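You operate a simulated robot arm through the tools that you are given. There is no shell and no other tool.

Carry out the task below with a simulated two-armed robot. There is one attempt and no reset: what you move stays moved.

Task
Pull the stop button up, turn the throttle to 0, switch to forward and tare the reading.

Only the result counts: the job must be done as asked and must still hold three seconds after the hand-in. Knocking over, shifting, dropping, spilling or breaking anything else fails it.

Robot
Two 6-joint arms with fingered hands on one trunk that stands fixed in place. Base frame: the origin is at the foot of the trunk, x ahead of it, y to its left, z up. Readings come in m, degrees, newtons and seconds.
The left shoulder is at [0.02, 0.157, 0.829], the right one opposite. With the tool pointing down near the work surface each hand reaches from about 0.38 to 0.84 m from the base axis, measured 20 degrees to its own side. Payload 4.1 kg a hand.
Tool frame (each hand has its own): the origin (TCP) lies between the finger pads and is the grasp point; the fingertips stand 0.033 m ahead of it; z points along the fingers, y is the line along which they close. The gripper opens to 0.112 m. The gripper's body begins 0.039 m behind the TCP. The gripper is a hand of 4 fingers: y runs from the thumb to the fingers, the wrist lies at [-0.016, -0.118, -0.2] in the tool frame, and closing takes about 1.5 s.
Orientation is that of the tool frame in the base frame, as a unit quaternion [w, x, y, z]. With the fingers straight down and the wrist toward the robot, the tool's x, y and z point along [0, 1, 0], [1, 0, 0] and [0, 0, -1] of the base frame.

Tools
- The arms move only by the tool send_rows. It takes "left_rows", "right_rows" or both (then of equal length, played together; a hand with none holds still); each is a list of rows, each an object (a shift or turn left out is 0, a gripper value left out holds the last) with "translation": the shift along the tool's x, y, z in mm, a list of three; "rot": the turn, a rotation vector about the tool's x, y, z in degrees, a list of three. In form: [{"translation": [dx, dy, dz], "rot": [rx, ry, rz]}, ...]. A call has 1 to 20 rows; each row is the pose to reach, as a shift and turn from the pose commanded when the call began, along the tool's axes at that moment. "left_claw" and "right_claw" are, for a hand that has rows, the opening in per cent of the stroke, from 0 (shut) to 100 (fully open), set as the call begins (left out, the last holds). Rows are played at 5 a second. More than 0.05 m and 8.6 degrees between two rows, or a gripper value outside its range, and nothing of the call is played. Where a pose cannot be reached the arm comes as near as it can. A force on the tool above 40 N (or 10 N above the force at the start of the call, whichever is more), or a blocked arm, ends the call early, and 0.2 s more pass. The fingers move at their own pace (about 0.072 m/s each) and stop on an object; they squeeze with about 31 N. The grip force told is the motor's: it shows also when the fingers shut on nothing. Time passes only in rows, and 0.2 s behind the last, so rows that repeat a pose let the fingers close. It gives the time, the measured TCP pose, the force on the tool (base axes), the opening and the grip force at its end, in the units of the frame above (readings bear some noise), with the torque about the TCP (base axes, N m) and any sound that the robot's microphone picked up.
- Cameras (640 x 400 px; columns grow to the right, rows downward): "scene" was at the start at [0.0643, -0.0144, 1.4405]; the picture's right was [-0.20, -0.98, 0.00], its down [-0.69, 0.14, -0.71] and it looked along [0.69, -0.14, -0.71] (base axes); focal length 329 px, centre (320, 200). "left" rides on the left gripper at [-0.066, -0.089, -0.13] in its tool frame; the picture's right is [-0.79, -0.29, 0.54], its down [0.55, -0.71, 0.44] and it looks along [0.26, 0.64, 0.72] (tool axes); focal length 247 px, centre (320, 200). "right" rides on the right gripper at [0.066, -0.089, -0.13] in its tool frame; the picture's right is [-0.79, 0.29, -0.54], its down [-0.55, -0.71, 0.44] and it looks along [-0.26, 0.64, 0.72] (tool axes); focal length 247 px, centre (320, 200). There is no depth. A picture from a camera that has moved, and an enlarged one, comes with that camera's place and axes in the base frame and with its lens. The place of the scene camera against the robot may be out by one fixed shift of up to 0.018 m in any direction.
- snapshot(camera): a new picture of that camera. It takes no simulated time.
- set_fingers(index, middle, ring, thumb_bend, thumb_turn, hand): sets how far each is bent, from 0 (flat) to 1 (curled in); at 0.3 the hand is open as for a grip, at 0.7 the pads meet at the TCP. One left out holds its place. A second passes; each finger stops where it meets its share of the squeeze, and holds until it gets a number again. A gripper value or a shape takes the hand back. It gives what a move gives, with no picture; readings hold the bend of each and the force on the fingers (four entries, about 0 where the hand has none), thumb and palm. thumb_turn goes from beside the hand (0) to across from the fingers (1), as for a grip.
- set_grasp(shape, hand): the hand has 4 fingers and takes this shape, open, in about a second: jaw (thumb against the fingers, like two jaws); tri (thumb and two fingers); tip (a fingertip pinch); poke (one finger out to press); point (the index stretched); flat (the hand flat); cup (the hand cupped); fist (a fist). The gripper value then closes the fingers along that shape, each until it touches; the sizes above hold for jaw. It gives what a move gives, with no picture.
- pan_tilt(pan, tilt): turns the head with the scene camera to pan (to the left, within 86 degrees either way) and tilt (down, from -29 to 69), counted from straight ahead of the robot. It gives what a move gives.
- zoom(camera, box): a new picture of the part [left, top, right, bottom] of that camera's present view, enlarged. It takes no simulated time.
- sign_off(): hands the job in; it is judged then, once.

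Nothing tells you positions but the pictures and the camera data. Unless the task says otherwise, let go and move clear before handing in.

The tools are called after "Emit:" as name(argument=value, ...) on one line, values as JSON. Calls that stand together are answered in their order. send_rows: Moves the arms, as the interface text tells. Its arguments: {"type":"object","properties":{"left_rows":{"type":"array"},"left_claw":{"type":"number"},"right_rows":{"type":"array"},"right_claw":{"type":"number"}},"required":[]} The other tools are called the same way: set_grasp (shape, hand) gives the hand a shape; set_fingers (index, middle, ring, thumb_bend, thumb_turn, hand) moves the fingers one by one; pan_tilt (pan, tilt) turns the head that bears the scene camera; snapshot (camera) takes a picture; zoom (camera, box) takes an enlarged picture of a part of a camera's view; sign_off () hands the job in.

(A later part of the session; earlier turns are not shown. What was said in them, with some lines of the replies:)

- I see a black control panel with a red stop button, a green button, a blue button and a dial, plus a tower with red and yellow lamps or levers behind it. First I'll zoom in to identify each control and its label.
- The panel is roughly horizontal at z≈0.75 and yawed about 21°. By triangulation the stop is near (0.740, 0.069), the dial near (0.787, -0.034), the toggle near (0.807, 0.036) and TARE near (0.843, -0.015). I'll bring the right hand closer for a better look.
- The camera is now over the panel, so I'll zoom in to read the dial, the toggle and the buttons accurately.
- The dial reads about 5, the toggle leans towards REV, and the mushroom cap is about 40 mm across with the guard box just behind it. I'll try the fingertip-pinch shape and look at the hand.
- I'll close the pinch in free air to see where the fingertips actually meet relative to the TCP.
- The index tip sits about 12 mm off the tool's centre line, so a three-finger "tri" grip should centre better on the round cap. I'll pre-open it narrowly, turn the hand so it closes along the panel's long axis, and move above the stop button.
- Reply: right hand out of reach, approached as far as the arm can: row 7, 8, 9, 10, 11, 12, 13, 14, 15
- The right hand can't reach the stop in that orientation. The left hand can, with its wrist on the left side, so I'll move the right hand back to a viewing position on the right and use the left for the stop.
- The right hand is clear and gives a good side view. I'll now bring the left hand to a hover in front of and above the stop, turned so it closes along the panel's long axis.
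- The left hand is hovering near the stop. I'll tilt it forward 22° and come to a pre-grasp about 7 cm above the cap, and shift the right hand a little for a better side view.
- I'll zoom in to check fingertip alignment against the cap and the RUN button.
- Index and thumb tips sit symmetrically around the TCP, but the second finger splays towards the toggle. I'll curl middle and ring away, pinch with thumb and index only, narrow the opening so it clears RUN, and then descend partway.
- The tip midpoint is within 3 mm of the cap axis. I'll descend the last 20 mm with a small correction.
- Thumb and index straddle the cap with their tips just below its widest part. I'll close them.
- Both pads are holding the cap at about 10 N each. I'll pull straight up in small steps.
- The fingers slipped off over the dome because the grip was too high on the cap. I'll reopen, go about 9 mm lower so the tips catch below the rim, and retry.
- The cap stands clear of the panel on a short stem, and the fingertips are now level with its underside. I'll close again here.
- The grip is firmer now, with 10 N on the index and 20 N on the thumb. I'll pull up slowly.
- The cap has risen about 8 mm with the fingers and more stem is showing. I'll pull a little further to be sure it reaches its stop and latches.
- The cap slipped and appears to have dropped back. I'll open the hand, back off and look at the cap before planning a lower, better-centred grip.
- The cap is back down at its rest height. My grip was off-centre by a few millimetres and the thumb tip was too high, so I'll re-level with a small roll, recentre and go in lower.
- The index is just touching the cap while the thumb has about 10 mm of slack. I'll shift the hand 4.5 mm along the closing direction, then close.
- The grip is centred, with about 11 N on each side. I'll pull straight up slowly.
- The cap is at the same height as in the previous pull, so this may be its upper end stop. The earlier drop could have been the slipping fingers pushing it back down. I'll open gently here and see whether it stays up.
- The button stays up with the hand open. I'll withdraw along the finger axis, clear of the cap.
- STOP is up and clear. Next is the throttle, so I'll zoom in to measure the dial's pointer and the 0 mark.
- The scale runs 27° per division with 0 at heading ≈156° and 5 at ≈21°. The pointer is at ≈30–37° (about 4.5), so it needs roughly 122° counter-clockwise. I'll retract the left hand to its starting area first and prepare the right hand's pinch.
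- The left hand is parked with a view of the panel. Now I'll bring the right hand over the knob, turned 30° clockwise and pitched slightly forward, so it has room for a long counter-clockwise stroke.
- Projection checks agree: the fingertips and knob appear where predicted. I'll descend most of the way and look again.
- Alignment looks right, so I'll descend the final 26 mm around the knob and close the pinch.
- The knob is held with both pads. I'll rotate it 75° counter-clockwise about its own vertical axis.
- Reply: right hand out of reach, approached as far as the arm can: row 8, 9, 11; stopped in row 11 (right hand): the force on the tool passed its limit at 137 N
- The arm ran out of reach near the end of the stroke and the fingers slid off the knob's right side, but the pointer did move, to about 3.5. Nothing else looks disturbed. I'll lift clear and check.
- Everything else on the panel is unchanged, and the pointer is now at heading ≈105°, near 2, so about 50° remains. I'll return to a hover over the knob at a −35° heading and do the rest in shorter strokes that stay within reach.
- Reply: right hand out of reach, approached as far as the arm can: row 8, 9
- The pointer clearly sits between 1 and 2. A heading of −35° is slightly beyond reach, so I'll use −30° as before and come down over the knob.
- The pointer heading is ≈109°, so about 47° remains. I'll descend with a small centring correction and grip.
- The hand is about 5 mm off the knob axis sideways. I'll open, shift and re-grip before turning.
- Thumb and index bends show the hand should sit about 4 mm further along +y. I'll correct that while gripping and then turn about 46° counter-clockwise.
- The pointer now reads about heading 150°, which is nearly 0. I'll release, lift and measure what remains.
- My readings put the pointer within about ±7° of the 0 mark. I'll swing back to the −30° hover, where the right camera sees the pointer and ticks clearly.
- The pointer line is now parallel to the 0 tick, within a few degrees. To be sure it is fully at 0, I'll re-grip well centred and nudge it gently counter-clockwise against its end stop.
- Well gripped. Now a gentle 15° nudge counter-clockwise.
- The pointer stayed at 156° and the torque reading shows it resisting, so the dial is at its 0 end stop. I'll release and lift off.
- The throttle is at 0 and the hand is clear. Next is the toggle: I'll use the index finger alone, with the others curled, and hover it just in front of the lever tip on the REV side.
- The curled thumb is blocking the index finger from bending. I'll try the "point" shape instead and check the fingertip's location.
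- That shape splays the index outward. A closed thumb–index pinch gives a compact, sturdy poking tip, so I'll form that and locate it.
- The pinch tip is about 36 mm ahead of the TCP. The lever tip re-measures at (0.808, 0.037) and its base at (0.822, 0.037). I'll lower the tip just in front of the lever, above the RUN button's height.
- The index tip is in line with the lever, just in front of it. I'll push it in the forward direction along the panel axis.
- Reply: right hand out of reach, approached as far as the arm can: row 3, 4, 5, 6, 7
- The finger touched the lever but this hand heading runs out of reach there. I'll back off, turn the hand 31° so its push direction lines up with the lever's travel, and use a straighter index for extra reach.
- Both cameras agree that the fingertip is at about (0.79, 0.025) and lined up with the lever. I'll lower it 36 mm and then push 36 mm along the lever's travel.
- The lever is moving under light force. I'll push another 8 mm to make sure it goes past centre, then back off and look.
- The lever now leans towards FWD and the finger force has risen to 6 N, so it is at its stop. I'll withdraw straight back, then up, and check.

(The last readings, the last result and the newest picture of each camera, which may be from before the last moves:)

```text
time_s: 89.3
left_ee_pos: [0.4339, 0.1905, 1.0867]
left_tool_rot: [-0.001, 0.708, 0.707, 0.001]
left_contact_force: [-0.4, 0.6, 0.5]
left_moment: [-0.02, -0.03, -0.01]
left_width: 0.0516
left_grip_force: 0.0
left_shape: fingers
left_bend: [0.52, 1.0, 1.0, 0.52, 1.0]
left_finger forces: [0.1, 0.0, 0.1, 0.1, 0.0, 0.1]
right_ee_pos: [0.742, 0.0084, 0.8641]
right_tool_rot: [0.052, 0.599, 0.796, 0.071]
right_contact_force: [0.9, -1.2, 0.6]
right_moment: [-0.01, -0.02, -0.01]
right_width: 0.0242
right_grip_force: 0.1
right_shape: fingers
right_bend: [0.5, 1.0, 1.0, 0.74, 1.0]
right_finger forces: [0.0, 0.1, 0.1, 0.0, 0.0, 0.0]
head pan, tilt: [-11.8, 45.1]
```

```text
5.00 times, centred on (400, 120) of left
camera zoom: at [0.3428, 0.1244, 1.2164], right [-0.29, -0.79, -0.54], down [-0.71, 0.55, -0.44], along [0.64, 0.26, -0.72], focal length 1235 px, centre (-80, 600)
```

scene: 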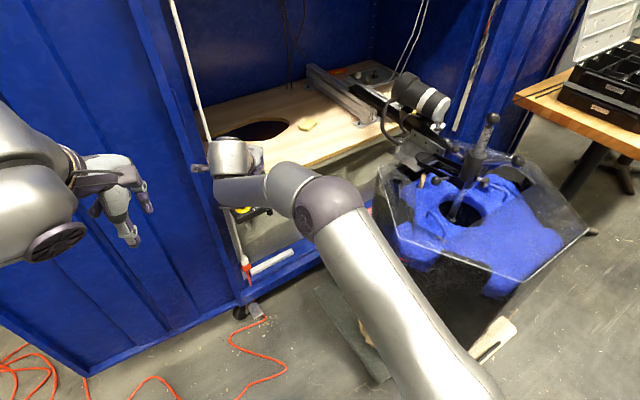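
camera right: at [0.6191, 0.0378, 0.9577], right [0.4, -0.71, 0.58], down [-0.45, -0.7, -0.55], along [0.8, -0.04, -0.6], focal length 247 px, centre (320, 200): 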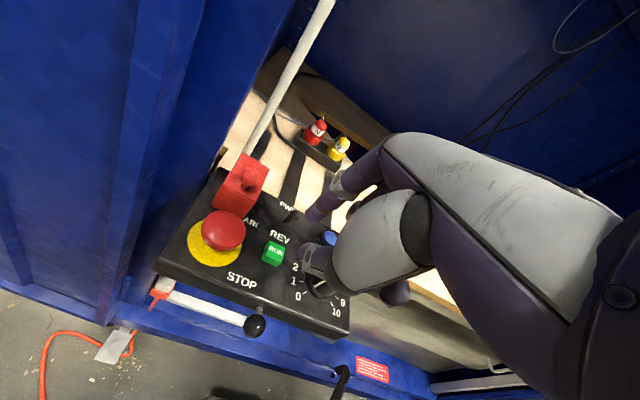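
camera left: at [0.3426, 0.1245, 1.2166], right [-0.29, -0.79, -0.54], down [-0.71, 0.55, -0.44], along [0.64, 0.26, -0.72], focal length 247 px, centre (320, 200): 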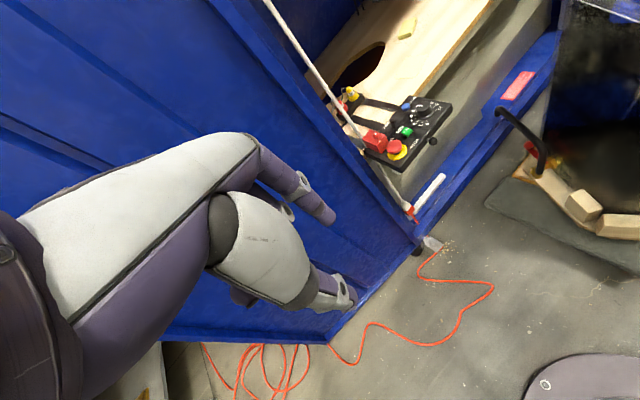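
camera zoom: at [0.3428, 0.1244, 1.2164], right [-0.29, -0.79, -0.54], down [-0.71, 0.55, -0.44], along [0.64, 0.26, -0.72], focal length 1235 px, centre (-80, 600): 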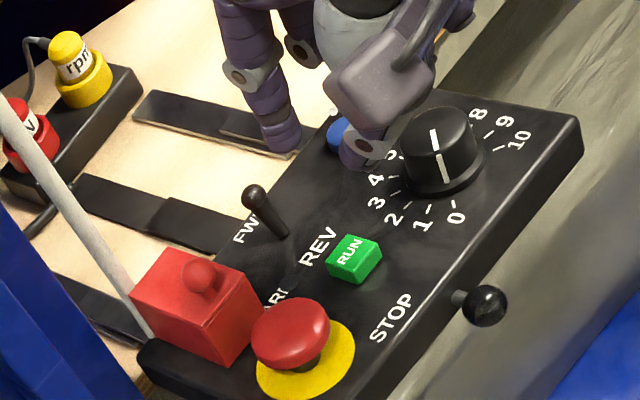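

The toggle is at FWD, the stop is up and the dial is at 0. For TARE the thumb would clash with the knob, so I'll rise a bit and test moving the thumb to the side of the hand.

Emit:
send_rows(right_rows=[{"translation": [-5, 1, -20], "rot": [-1, -0.4, 2.2]}, {"translation": [-20, 4, -40], "rot": [-3, -1, 6.5]}, {"translation": [-38.7, 7, -55.7], "rot": [-5, -1.9, 10.8]}, {"translation": [-38.7, 7, -55.7], "rot": [-5, -1.9, 10.8]}])

Emit:
set_fingers(hand="right", thumb_bend=0.2, thumb_turn=0.0)

Emit:
snapshot(camera="right")

Emit:
zoom(camera="left", box=[340, 20, 500, 160])

Emit:
zoom(camera="scene", box=[210, 110, 320, 220])

```text
time_s: 90.3
left_ee_pos: [0.4329, 0.1912, 1.0867]
left_tool_rot: [-0.001, 0.708, 0.706, 0.0]
left_contact_force: [0.1, -0.9, 0.7]
left_moment: [-0.03, 0.04, 0.0]
left_width: 0.0516
left_grip_force: 0.2
left_shape: fingers
left_bend: [0.52, 1.0, 1.0, 0.52, 1.0]
left_finger forces: [0.0, 0.1, 0.1, 0.1, 0.0, 0.1]
right_ee_pos: [0.7513, -0.0288, 0.9182]
right_tool_rot: [0.085, 0.67, 0.731, 0.099]
right_contact_force: [-1.5, -0.2, 0.7]
right_moment: [0.0, -0.01, -0.02]
right_width: 0.0245
right_grip_force: 0.1
right_shape: fingers
right_bend: [0.5, 1.0, 1.0, 0.74, 1.0]
right_finger forces: [0.1, 0.0, 0.0, 0.0, 0.0, 0.1]
head pan, tilt: [-11.8, 45.1]
```

```text
time_s: 91.3
left_ee_pos: [0.4325, 0.1907, 1.0872]
left_tool_rot: [0.0, 0.708, 0.707, 0.001]
left_contact_force: [0.5, -0.5, -1.5]
left_moment: [0.0, 0.02, 0.01]
left_width: 0.0514
left_grip_force: 0.0
left_shape: fingers
left_bend: [0.52, 1.0, 1.0, 0.52, 1.0]
left_finger forces: [0.0, 0.0, 0.0, 0.1, 0.1, 0.0]
right_ee_pos: [0.7512, -0.0285, 0.92]
right_tool_rot: [0.085, 0.67, 0.731, 0.1]
right_contact_force: [0.9, -0.1, 0.3]
right_moment: [-0.01, -0.03, -0.01]
right_width: 0.1511
right_grip_force: 0.1
right_shape: fingers
right_bend: [0.5, 1.0, 1.0, 0.2, 0.0]
right_finger forces: [0.1, 0.0, 0.0, 0.0, 0.0, 0.0]
head pan, tilt: [-11.8, 45.1]
```

```text
taken
camera right: at [0.6249, 0.0255, 1.0229], right [0.21, -0.78, 0.59], down [-0.52, -0.6, -0.61], along [0.83, -0.18, -0.53], focal length 247 px, centre (320, 200)
```

right: 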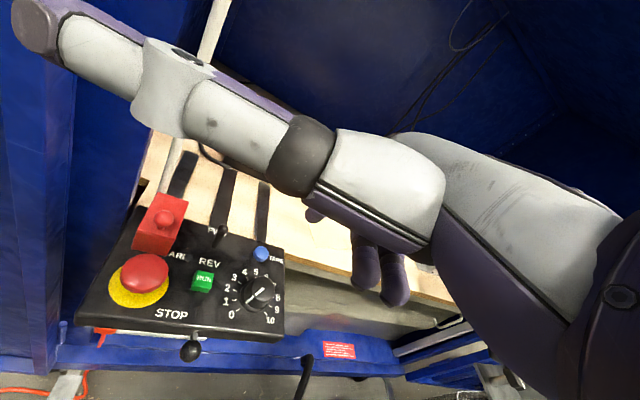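

```text
2.86 times, centred on (420, 90) of left
camera zoom: at [0.3428, 0.1243, 1.2164], right [-0.29, -0.79, -0.54], down [-0.71, 0.55, -0.44], along [0.64, 0.26, -0.72], focal length 706 px, centre (34, 514)
```

zoom: 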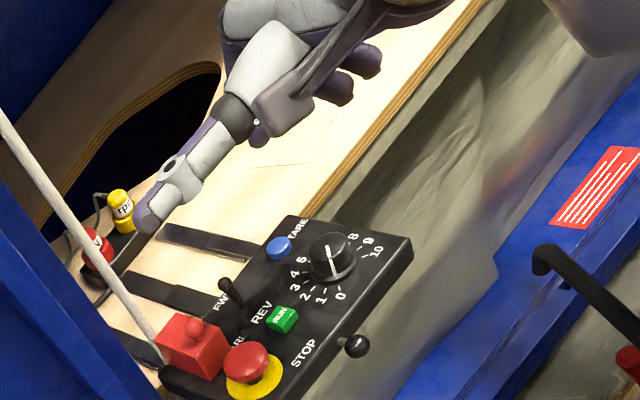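

```text
3.64 times, centred on (265, 165) of scene
camera zoom: at [0.0643, -0.0145, 1.4405], right [-0.2, -0.98, 0.0], down [-0.69, 0.14, -0.71], along [0.69, -0.14, -0.71], focal length 1197 px, centre (520, 327)
```

zoom: 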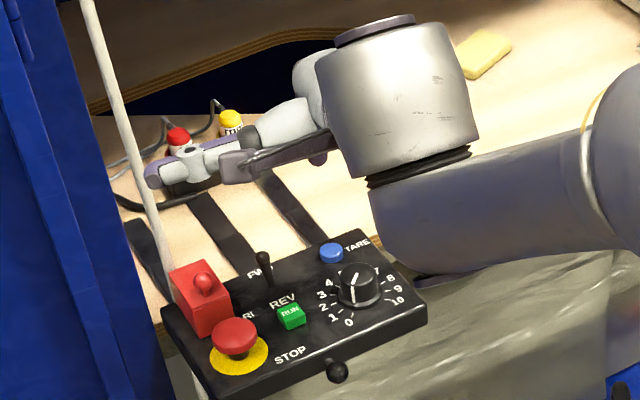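

The sideways thumb doesn't help, because the right hand would clash with the knob or the toggle near TARE. The left hand, tilted forward with thumb and index side by side, clears everything, so I'll retract the right hand to its viewing spot first.

Emit:
send_rows(right_rows=[{"translation": [-15, -12, -30], "rot": [2, 0, 0]}, {"translation": [-35, -30, -65], "rot": [4, 0, 0]}, {"translation": [-62, -52, -95], "rot": [6, 0, 0]}, {"translation": [-92, -77, -115], "rot": [8, 0, 0]}, {"translation": [-122, -102, -130], "rot": [10, 0, 0]}, {"translation": [-150, -127, -142], "rot": [12, 0, 0]}, {"translation": [-177, -151, -152], "rot": [14, 0, 0]}, {"translation": [-202, -173, -160], "rot": [15, 0, 0]}, {"translation": [-202, -173, -160], "rot": [15, 0, 0]}])

Emit:
set_grasp(hand="right", shape="jaw")

Emit:
snapshot(camera="right")

Emit:
snapshot(camera="scene")

```text
time_s: 93.3
left_ee_pos: [0.4328, 0.1909, 1.0893]
left_tool_rot: [0.0, 0.707, 0.707, 0.0]
left_contact_force: [1.2, 0.1, -0.1]
left_moment: [-0.01, -0.01, 0.0]
left_width: 0.0514
left_grip_force: 0.0
left_shape: fingers
left_bend: [0.52, 1.0, 1.0, 0.52, 1.0]
left_finger forces: [0.1, 0.0, 0.1, 0.1, 0.0, 0.0]
right_ee_pos: [0.5609, -0.252, 1.025]
right_tool_rot: [-0.003, 0.675, 0.738, 0.002]
right_contact_force: [-0.4, -0.4, -0.6]
right_moment: [0.01, 0.04, 0.01]
right_width: 0.1512
right_grip_force: 0.0
right_shape: fingers
right_bend: [0.5, 1.0, 1.0, 0.2, 0.0]
right_finger forces: [0.0, 0.0, 0.0, 0.0, 0.0, 0.1]
head pan, tilt: [-11.8, 45.1]
```

```text
time_s: 94.2
left_ee_pos: [0.4326, 0.1899, 1.0874]
left_tool_rot: [0.0, 0.708, 0.707, 0.0]
left_contact_force: [-0.4, 0.2, 0.2]
left_moment: [0.0, -0.02, 0.03]
left_width: 0.0513
left_grip_force: 0.1
left_shape: fingers
left_bend: [0.52, 1.0, 1.0, 0.52, 1.0]
left_finger forces: [0.0, 0.1, 0.1, 0.0, 0.0, 0.0]
right_ee_pos: [0.5617, -0.2508, 1.0253]
right_tool_rot: [-0.003, 0.675, 0.738, 0.002]
right_contact_force: [0.3, 0.8, -0.9]
right_moment: [-0.01, -0.05, 0.02]
right_width: 0.112
right_grip_force: 0.0
right_shape: jaw
right_bend: [0.3, 0.3, 0.3, 0.3, 0.97]
right_finger forces: [0.0, 0.1, 0.0, 0.0, 0.1, 0.0]
head pan, tilt: [-11.8, 45.1]
```

```text
taken
camera right: at [0.4657, -0.1945, 1.1566], right [0.36, -0.77, 0.53], down [-0.66, -0.61, -0.44], along [0.66, -0.19, -0.72], focal length 247 px, centre (320, 200)
```

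right: 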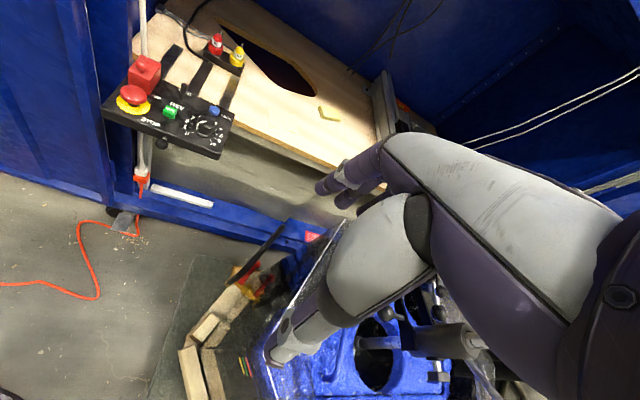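

```text
taken
```

scene: 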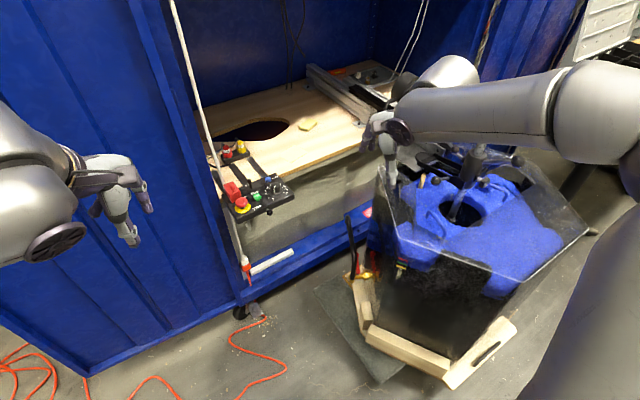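

The right hand is parked. Now I'll form the closed pinch on the left hand and bring it to a hover near TARE, tilted 45° forward.

Emit:
set_fingers(hand="left", index=0.66, middle=1.0, ring=1.0, thumb_bend=0.72, thumb_turn=1.0)

Emit:
send_rows(left_rows=[{"translation": [-14, 23, 14], "rot": [0, 0, 7.2]}, {"translation": [-29, 46, 28], "rot": [0, 0, 14.4]}, {"translation": [-43, 69, 42], "rot": [0, 0, 21.7]}, {"translation": [-58, 92, 56], "rot": [0, 0, 28.9]}, {"translation": [-72, 115, 71], "rot": [0, 0, 36.1]}, {"translation": [-87, 138, 85], "rot": [0, 0, 43.3]}, {"translation": [-101, 161, 99], "rot": [0, 0, 50.6]}, {"translation": [-116, 184, 113], "rot": [0, 0, 57.8]}, {"translation": [-130, 207, 127], "rot": [0, 0, 65]}, {"translation": [-130, 207, 127], "rot": [0, 0, 65]}])

Emit:
send_rows(left_rows=[{"translation": [18, 25, 20], "rot": [0, 7.5, 0]}, {"translation": [36, 50, 40], "rot": [0, 15, 0]}, {"translation": [54, 75, 60], "rot": [0, 22.5, 0]}, {"translation": [71, 99, 80], "rot": [0, 30, 0]}, {"translation": [89, 124, 100], "rot": [0, 37.5, 0]}, {"translation": [107, 149, 120], "rot": [0, 45, 0]}, {"translation": [107, 149, 120], "rot": [0, 45, 0]}])

Emit:
zoom(camera="right", box=[90, 20, 270, 180])

Emit:
snapshot(camera="left")

Emit:
zoom(camera="scene", box=[190, 110, 320, 220])

```text
time_s: 95.2
left_ee_pos: [0.4326, 0.19, 1.0882]
left_tool_rot: [0.0, 0.707, 0.707, 0.0]
left_contact_force: [-0.1, -0.5, 0.6]
left_moment: [0.0, 0.0, 0.0]
left_width: 0.0064
left_grip_force: 0.1
left_shape: fingers
left_bend: [0.66, 1.0, 1.0, 0.72, 1.0]
left_finger forces: [0.0, 0.0, 0.0, 0.1, 0.0, 0.1]
right_ee_pos: [0.5614, -0.2513, 1.025]
right_tool_rot: [-0.003, 0.675, 0.737, 0.003]
right_contact_force: [0.6, 0.2, 0.2]
right_moment: [0.01, 0.02, -0.01]
right_width: 0.1118
right_grip_force: 0.0
right_shape: jaw
right_bend: [0.3, 0.3, 0.3, 0.3, 0.97]
right_finger forces: [0.0, 0.0, 0.0, 0.1, 0.0, 0.1]
head pan, tilt: [-11.8, 45.1]
```

```text
time_s: 97.4
left_ee_pos: [0.6398, 0.0602, 0.9596]
left_tool_rot: [0.0, 0.977, 0.214, -0.001]
left_contact_force: [-0.7, 0.5, -0.5]
left_moment: [-0.01, -0.02, 0.01]
left_width: 0.0061
left_grip_force: 0.1
left_shape: fingers
left_bend: [0.66, 1.0, 1.0, 0.72, 1.0]
left_finger forces: [0.0, 0.0, 0.1, 0.0, 0.1, 0.1]
right_ee_pos: [0.562, -0.2513, 1.0267]
right_tool_rot: [-0.003, 0.675, 0.738, 0.003]
right_contact_force: [0.6, -0.7, 0.6]
right_moment: [0.01, -0.04, 0.01]
right_width: 0.1119
right_grip_force: 0.0
right_shape: jaw
right_bend: [0.3, 0.3, 0.3, 0.3, 0.97]
right_finger forces: [0.0, 0.0, 0.0, 0.1, 0.0, 0.0]
head pan, tilt: [-11.8, 45.1]
```

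```text
time_s: 99.0
left_ee_pos: [0.7985, -0.0291, 0.8417]
left_tool_rot: [-0.082, 0.903, 0.199, 0.372]
left_contact_force: [-1.2, 0.4, -0.4]
left_moment: [-0.01, 0.03, 0.02]
left_width: 0.0058
left_grip_force: 0.0
left_shape: fingers
left_bend: [0.66, 1.0, 1.0, 0.72, 1.0]
left_finger forces: [0.0, 0.0, 0.0, 0.0, 0.1, 0.0]
left hand out of reach, approached as far as the arm can: row 5, 6
right_ee_pos: [0.5612, -0.2514, 1.0252]
right_tool_rot: [-0.003, 0.675, 0.737, 0.004]
right_contact_force: [-0.3, 0.3, 0.4]
right_moment: [-0.02, 0.03, 0.01]
right_width: 0.1116
right_grip_force: 0.0
right_shape: jaw
right_bend: [0.3, 0.3, 0.3, 0.3, 0.97]
right_finger forces: [0.0, 0.0, 0.1, 0.1, 0.0, 0.0]
head pan, tilt: [-11.8, 45.1]
```

```text
2.50 times, centred on (180, 100) of right
camera zoom: at [0.4655, -0.1944, 1.1567], right [0.36, -0.77, 0.53], down [-0.66, -0.61, -0.44], along [0.66, -0.19, -0.72], focal length 617 px, centre (670, 450)
```

zoom: 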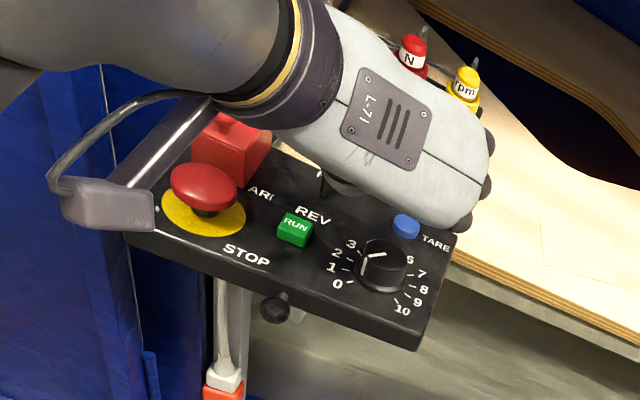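

```text
taken
camera left: at [0.6342, -0.0082, 0.8856], right [-0.29, 0.18, -0.94], down [0.33, 0.94, 0.08], along [0.9, -0.29, -0.33], focal length 247 px, centre (320, 200)
```

left: 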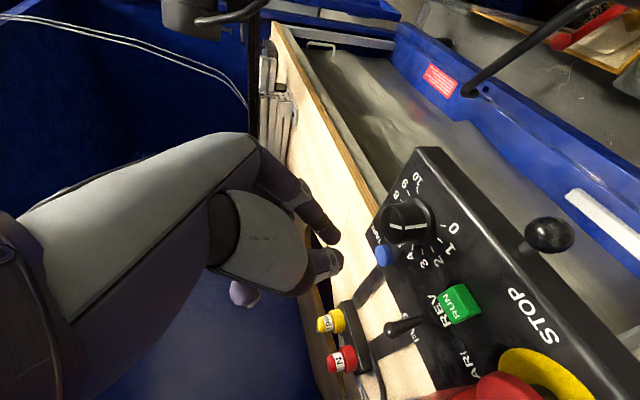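

```text
3.64 times, centred on (255, 165) of scene
camera zoom: at [0.064, -0.0143, 1.4405], right [-0.2, -0.98, 0.0], down [-0.69, 0.14, -0.71], along [0.69, -0.14, -0.71], focal length 1197 px, centre (556, 327)
```

zoom: 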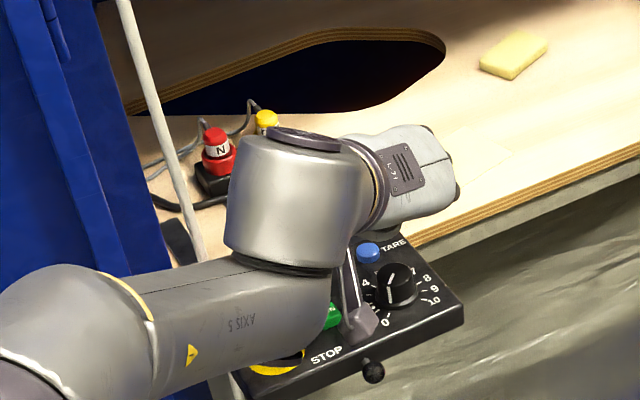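

The tip and TARE appear exactly where predicted in the left camera. I'll move the tip to about 17 mm above the TARE button.

Emit:
send_rows(left_rows=[{"translation": [-1, 0.7, 14]}, {"translation": [-4, 1.5, 28]}, {"translation": [-9.5, 2.2, 43]}, {"translation": [-9.5, 2.2, 43]}])

Emit:
snapshot(camera="left")

Emit:
zoom(camera="right", box=[90, 20, 270, 180])

Emit:
zoom(camera="scene", box=[230, 140, 310, 220])

```text
time_s: 100.0
left_ee_pos: [0.8228, -0.0232, 0.8034]
left_tool_rot: [-0.083, 0.902, 0.2, 0.374]
left_contact_force: [0.5, 1.2, -0.4]
left_moment: [0.0, 0.01, 0.04]
left_width: 0.0061
left_grip_force: 0.0
left_shape: fingers
left_bend: [0.66, 1.0, 1.0, 0.72, 1.0]
left_finger forces: [0.0, 0.1, 0.1, 0.0, 0.0, 0.0]
right_ee_pos: [0.5622, -0.2505, 1.0266]
right_tool_rot: [-0.003, 0.675, 0.738, 0.003]
right_contact_force: [0.0, 1.1, -0.7]
right_moment: [0.02, 0.01, -0.04]
right_width: 0.1118
right_grip_force: 0.0
right_shape: jaw
right_bend: [0.3, 0.3, 0.3, 0.3, 0.97]
right_finger forces: [0.0, 0.0, 0.0, 0.0, 0.1, 0.1]
head pan, tilt: [-11.8, 45.1]
```

```text
taken
camera left: at [0.6586, -0.0007, 0.8483], right [-0.28, 0.18, -0.94], down [0.34, 0.94, 0.08], along [0.9, -0.29, -0.33], focal length 247 px, centre (320, 200)
```

left: 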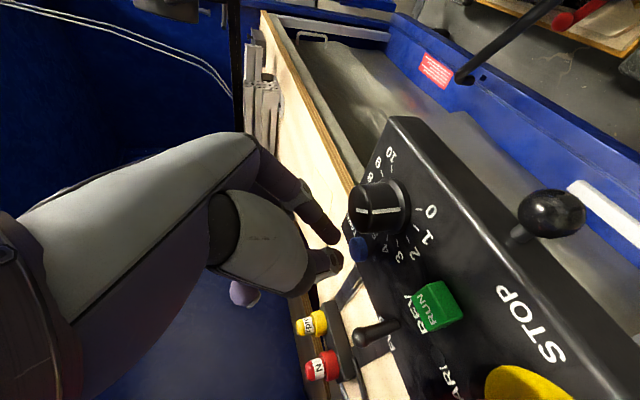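

```text
2.50 times, centred on (180, 100) of right
camera zoom: at [0.4657, -0.1944, 1.1566], right [0.36, -0.77, 0.53], down [-0.66, -0.61, -0.44], along [0.66, -0.19, -0.72], focal length 617 px, centre (670, 450)
```

zoom: 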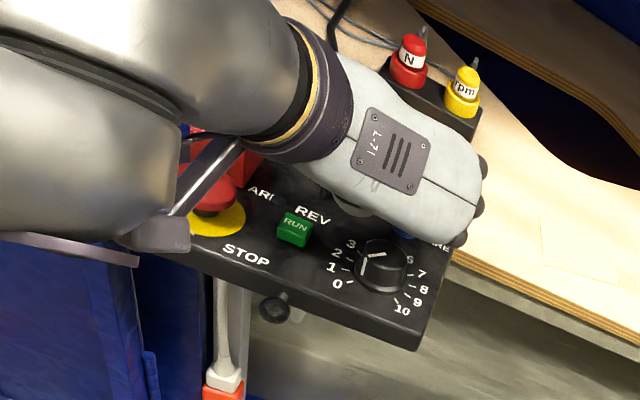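

```text
5.00 times, centred on (270, 180) of scene
camera zoom: at [0.0642, -0.0144, 1.4405], right [-0.2, -0.98, 0.0], down [-0.69, 0.14, -0.71], along [0.69, -0.14, -0.71], focal length 1646 px, centre (570, 300)
```

zoom: 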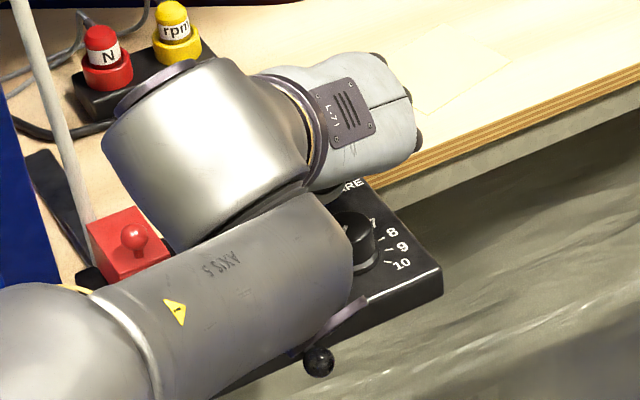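

The tip is positioned over TARE. I'll press straight down in small steps while watching the force.

Emit:
send_rows(left_rows=[{"translation": [-3.5, 0, 3.5]}, {"translation": [-7, 0, 7]}, {"translation": [-9.2, 0, 9.2]}, {"translation": [-11.3, 0, 11.3]}])

Emit:
zoom(camera="left", box=[280, 190, 400, 300])

```text
time_s: 101.0
left_ee_pos: [0.8228, -0.0238, 0.7867]
left_tool_rot: [-0.082, 0.902, 0.198, 0.374]
left_contact_force: [-1.1, 0.2, 1.6]
left_moment: [-0.02, -0.04, -0.03]
left_width: 0.0056
left_grip_force: 0.4
left_shape: fingers
left_bend: [0.66, 1.0, 1.0, 0.72, 1.0]
left_finger forces: [1.3, 0.1, 0.1, 0.0, 0.0, 0.0]
right_ee_pos: [0.5609, -0.2516, 1.0263]
right_tool_rot: [-0.003, 0.674, 0.739, 0.003]
right_contact_force: [-0.4, -0.5, 0.1]
right_moment: [0.01, 0.01, 0.01]
right_width: 0.1118
right_grip_force: 0.1
right_shape: jaw
right_bend: [0.3, 0.3, 0.3, 0.3, 0.97]
right_finger forces: [0.0, 0.0, 0.0, 0.0, 0.0, 0.1]
head pan, tilt: [-11.8, 45.1]
heard: click
```

```text
3.64 times, centred on (340, 245) of left
camera zoom: at [0.659, -0.0009, 0.832], right [-0.28, 0.18, -0.94], down [0.34, 0.94, 0.08], along [0.9, -0.29, -0.33], focal length 898 px, centre (247, 36)
```

zoom: 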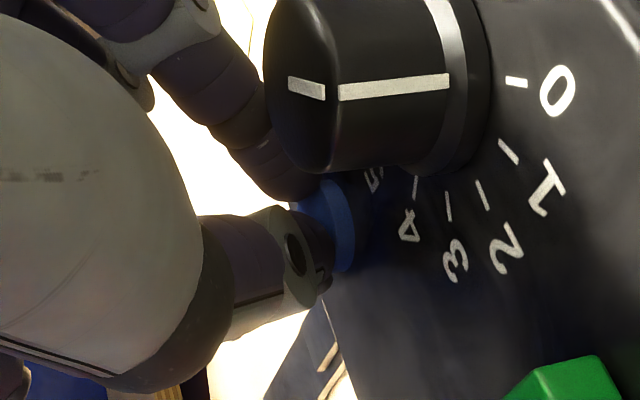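

A click was heard with the fingertip on TARE, and the dial pointer can be seen aligned with 0. I'll lift straight off and check the whole panel.

Emit:
send_rows(left_rows=[{"translation": [7, 0, -7]}, {"translation": [14, 0, -14]}, {"translation": [28, 0, -28]}, {"translation": [42, 0, -42]}, {"translation": [50, -15, -70]}, {"translation": [50, -30, -100]}, {"translation": [50, -40, -140]}, {"translation": [50, -40, -140]}])

Emit:
zoom(camera="right", box=[90, 20, 270, 180])

Emit:
snapshot(camera="left")

Emit:
snapshot(camera="scene")

```text
time_s: 102.8
left_ee_pos: [0.7462, -0.0098, 0.9211]
left_tool_rot: [-0.082, 0.902, 0.199, 0.374]
left_contact_force: [-0.2, -0.2, 0.2]
left_moment: [0.04, -0.03, -0.02]
left_width: 0.006
left_grip_force: 0.1
left_shape: fingers
left_bend: [0.66, 1.0, 1.0, 0.72, 1.0]
left_finger forces: [0.0, 0.0, 0.0, 0.0, 0.1, 0.0]
left hand out of reach, approached as far as the arm can: row 5
right_ee_pos: [0.5623, -0.2517, 1.0267]
right_tool_rot: [-0.003, 0.675, 0.738, 0.003]
right_contact_force: [0.4, 1.1, 0.2]
right_moment: [-0.02, 0.05, -0.03]
right_width: 0.1118
right_grip_force: 0.0
right_shape: jaw
right_bend: [0.3, 0.3, 0.3, 0.3, 0.97]
right_finger forces: [0.0, 0.0, 0.1, 0.1, 0.0, 0.0]
head pan, tilt: [-11.8, 45.1]
```

```text
2.50 times, centred on (180, 100) of right
camera zoom: at [0.4658, -0.1945, 1.1566], right [0.36, -0.77, 0.53], down [-0.66, -0.61, -0.44], along [0.66, -0.19, -0.72], focal length 617 px, centre (670, 450)
```

zoom: 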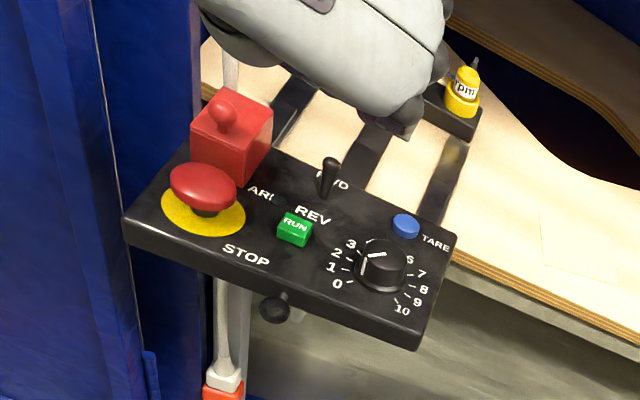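

```text
taken
camera left: at [0.5824, 0.0124, 0.967], right [-0.28, 0.18, -0.94], down [0.34, 0.94, 0.08], along [0.9, -0.29, -0.33], focal length 247 px, centre (320, 200)
```

left: 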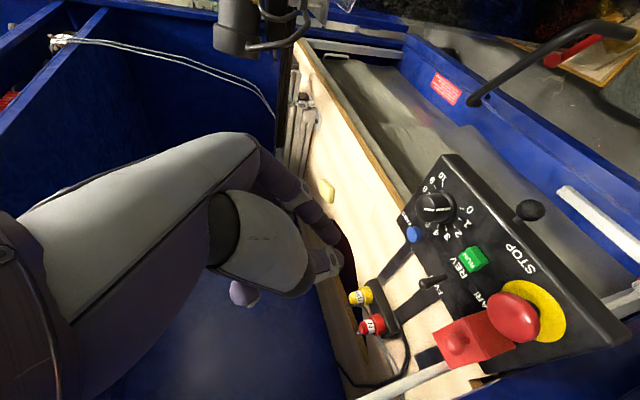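

```text
taken
```

scene: 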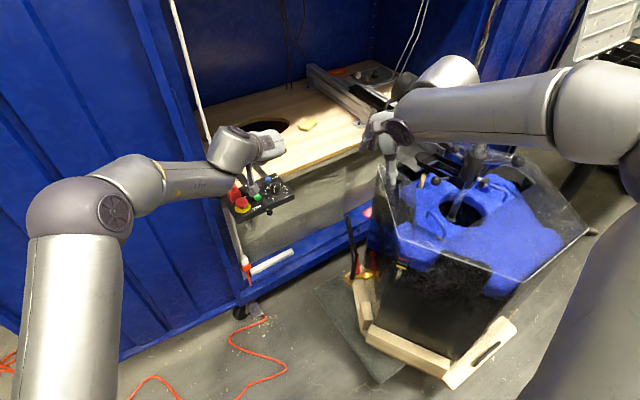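

All four controls look right. I'll retract the left hand fully clear and do a last zoomed check.

Emit:
send_rows(left_rows=[{"translation": [-4, -25, -28]}, {"translation": [-8, -52, -56]}, {"translation": [-13, -80, -84]}, {"translation": [-18, -110, -112]}, {"translation": [-23, -142, -140]}, {"translation": [-27, -175, -169]}, {"translation": [-27, -175, -169]}])

Emit:
zoom(camera="right", box=[90, 40, 250, 170])

Emit:
zoom(camera="scene", box=[215, 135, 305, 220])

Emit:
snapshot(camera="left")

```text
time_s: 104.4
left_ee_pos: [0.5481, 0.0875, 1.0221]
left_tool_rot: [-0.082, 0.903, 0.199, 0.372]
left_contact_force: [0.7, -0.1, -0.2]
left_moment: [0.02, 0.01, -0.01]
left_width: 0.0057
left_grip_force: 0.0
left_shape: fingers
left_bend: [0.66, 1.0, 1.0, 0.72, 1.0]
left_finger forces: [0.1, 0.0, 0.0, 0.0, 0.0, 0.0]
right_ee_pos: [0.562, -0.251, 1.0251]
right_tool_rot: [-0.003, 0.675, 0.737, 0.002]
right_contact_force: [0.7, -0.5, 0.2]
right_moment: [-0.01, -0.02, -0.02]
right_width: 0.1116
right_grip_force: 0.1
right_shape: jaw
right_bend: [0.3, 0.3, 0.3, 0.3, 0.97]
right_finger forces: [0.1, 0.1, 0.0, 0.0, 0.0, 0.1]
head pan, tilt: [-11.8, 45.1]
```

```text
3.08 times, centred on (170, 105) of right
camera zoom: at [0.4658, -0.1945, 1.1565], right [0.36, -0.77, 0.53], down [-0.66, -0.61, -0.44], along [0.66, -0.19, -0.72], focal length 760 px, centre (782, 492)
```

zoom: 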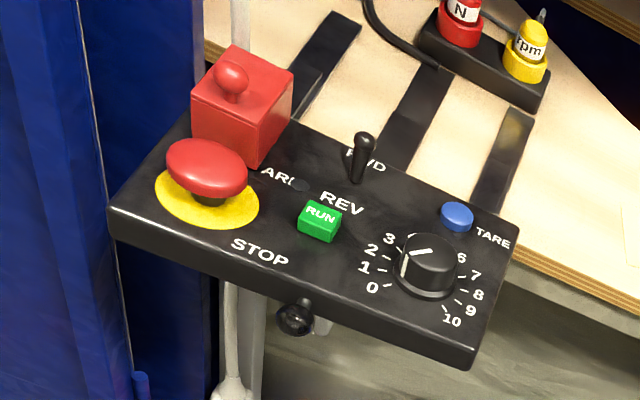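

```text
4.71 times, centred on (260, 178) of scene
camera zoom: at [0.0644, -0.0145, 1.4405], right [-0.2, -0.98, 0.0], down [-0.69, 0.14, -0.71], along [0.69, -0.14, -0.71], focal length 1549 px, centre (602, 306)
```

zoom: 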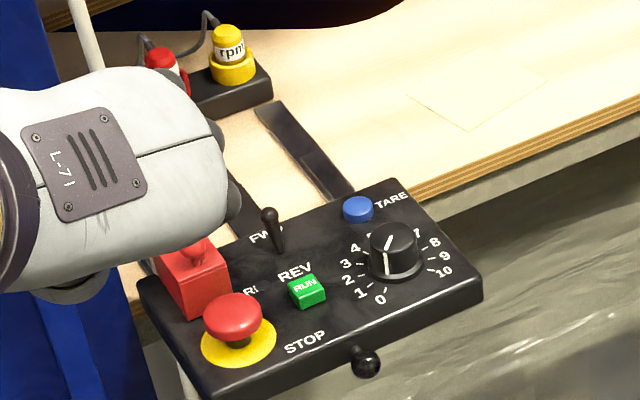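

```text
taken
camera left: at [0.3841, 0.1097, 1.0663], right [-0.28, 0.18, -0.94], down [0.34, 0.94, 0.08], along [0.9, -0.29, -0.33], focal length 247 px, centre (320, 200)
```

left: 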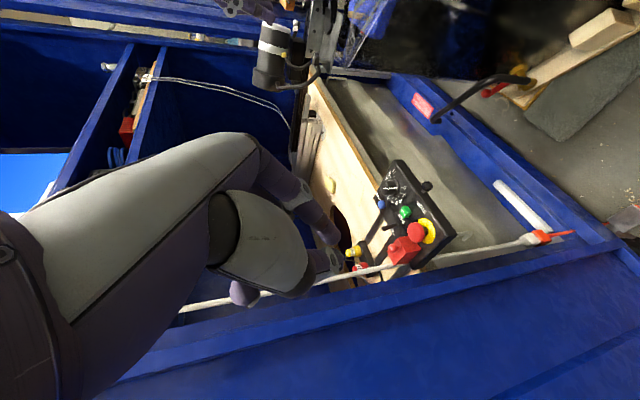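

STOP is up, the throttle is at its 0 end stop and the toggle is at FWD. TARE was pressed once and clicked. Both hands are clear and nothing else looks disturbed, so I'm handing in.

Emit:
sign_off()

```text
The job is handed in.
```

All four steps are done and the job is handed in; I haven't seen the judging result.

- **Stop button:** pulled up. My first two grips slipped off and the button dropped back each time. The third pull held, and it was still up at the last check about a minute later.
- **Throttle:** turned to 0, against its end stop. Partway through the first turn my right hand ran out of reach and slipped off the knob, with a force peak of 137 N. The pictures afterwards showed nothing moved or damaged.
- **Direction switch:** set to FWD.
- **Tare:** TARE was pressed once and the microphone picked up a click. I couldn't see the reading itself, so the click is the only confirmation.

Both hands are clear of the panel. RUN was not pressed and the guarded ARM control was not touched.
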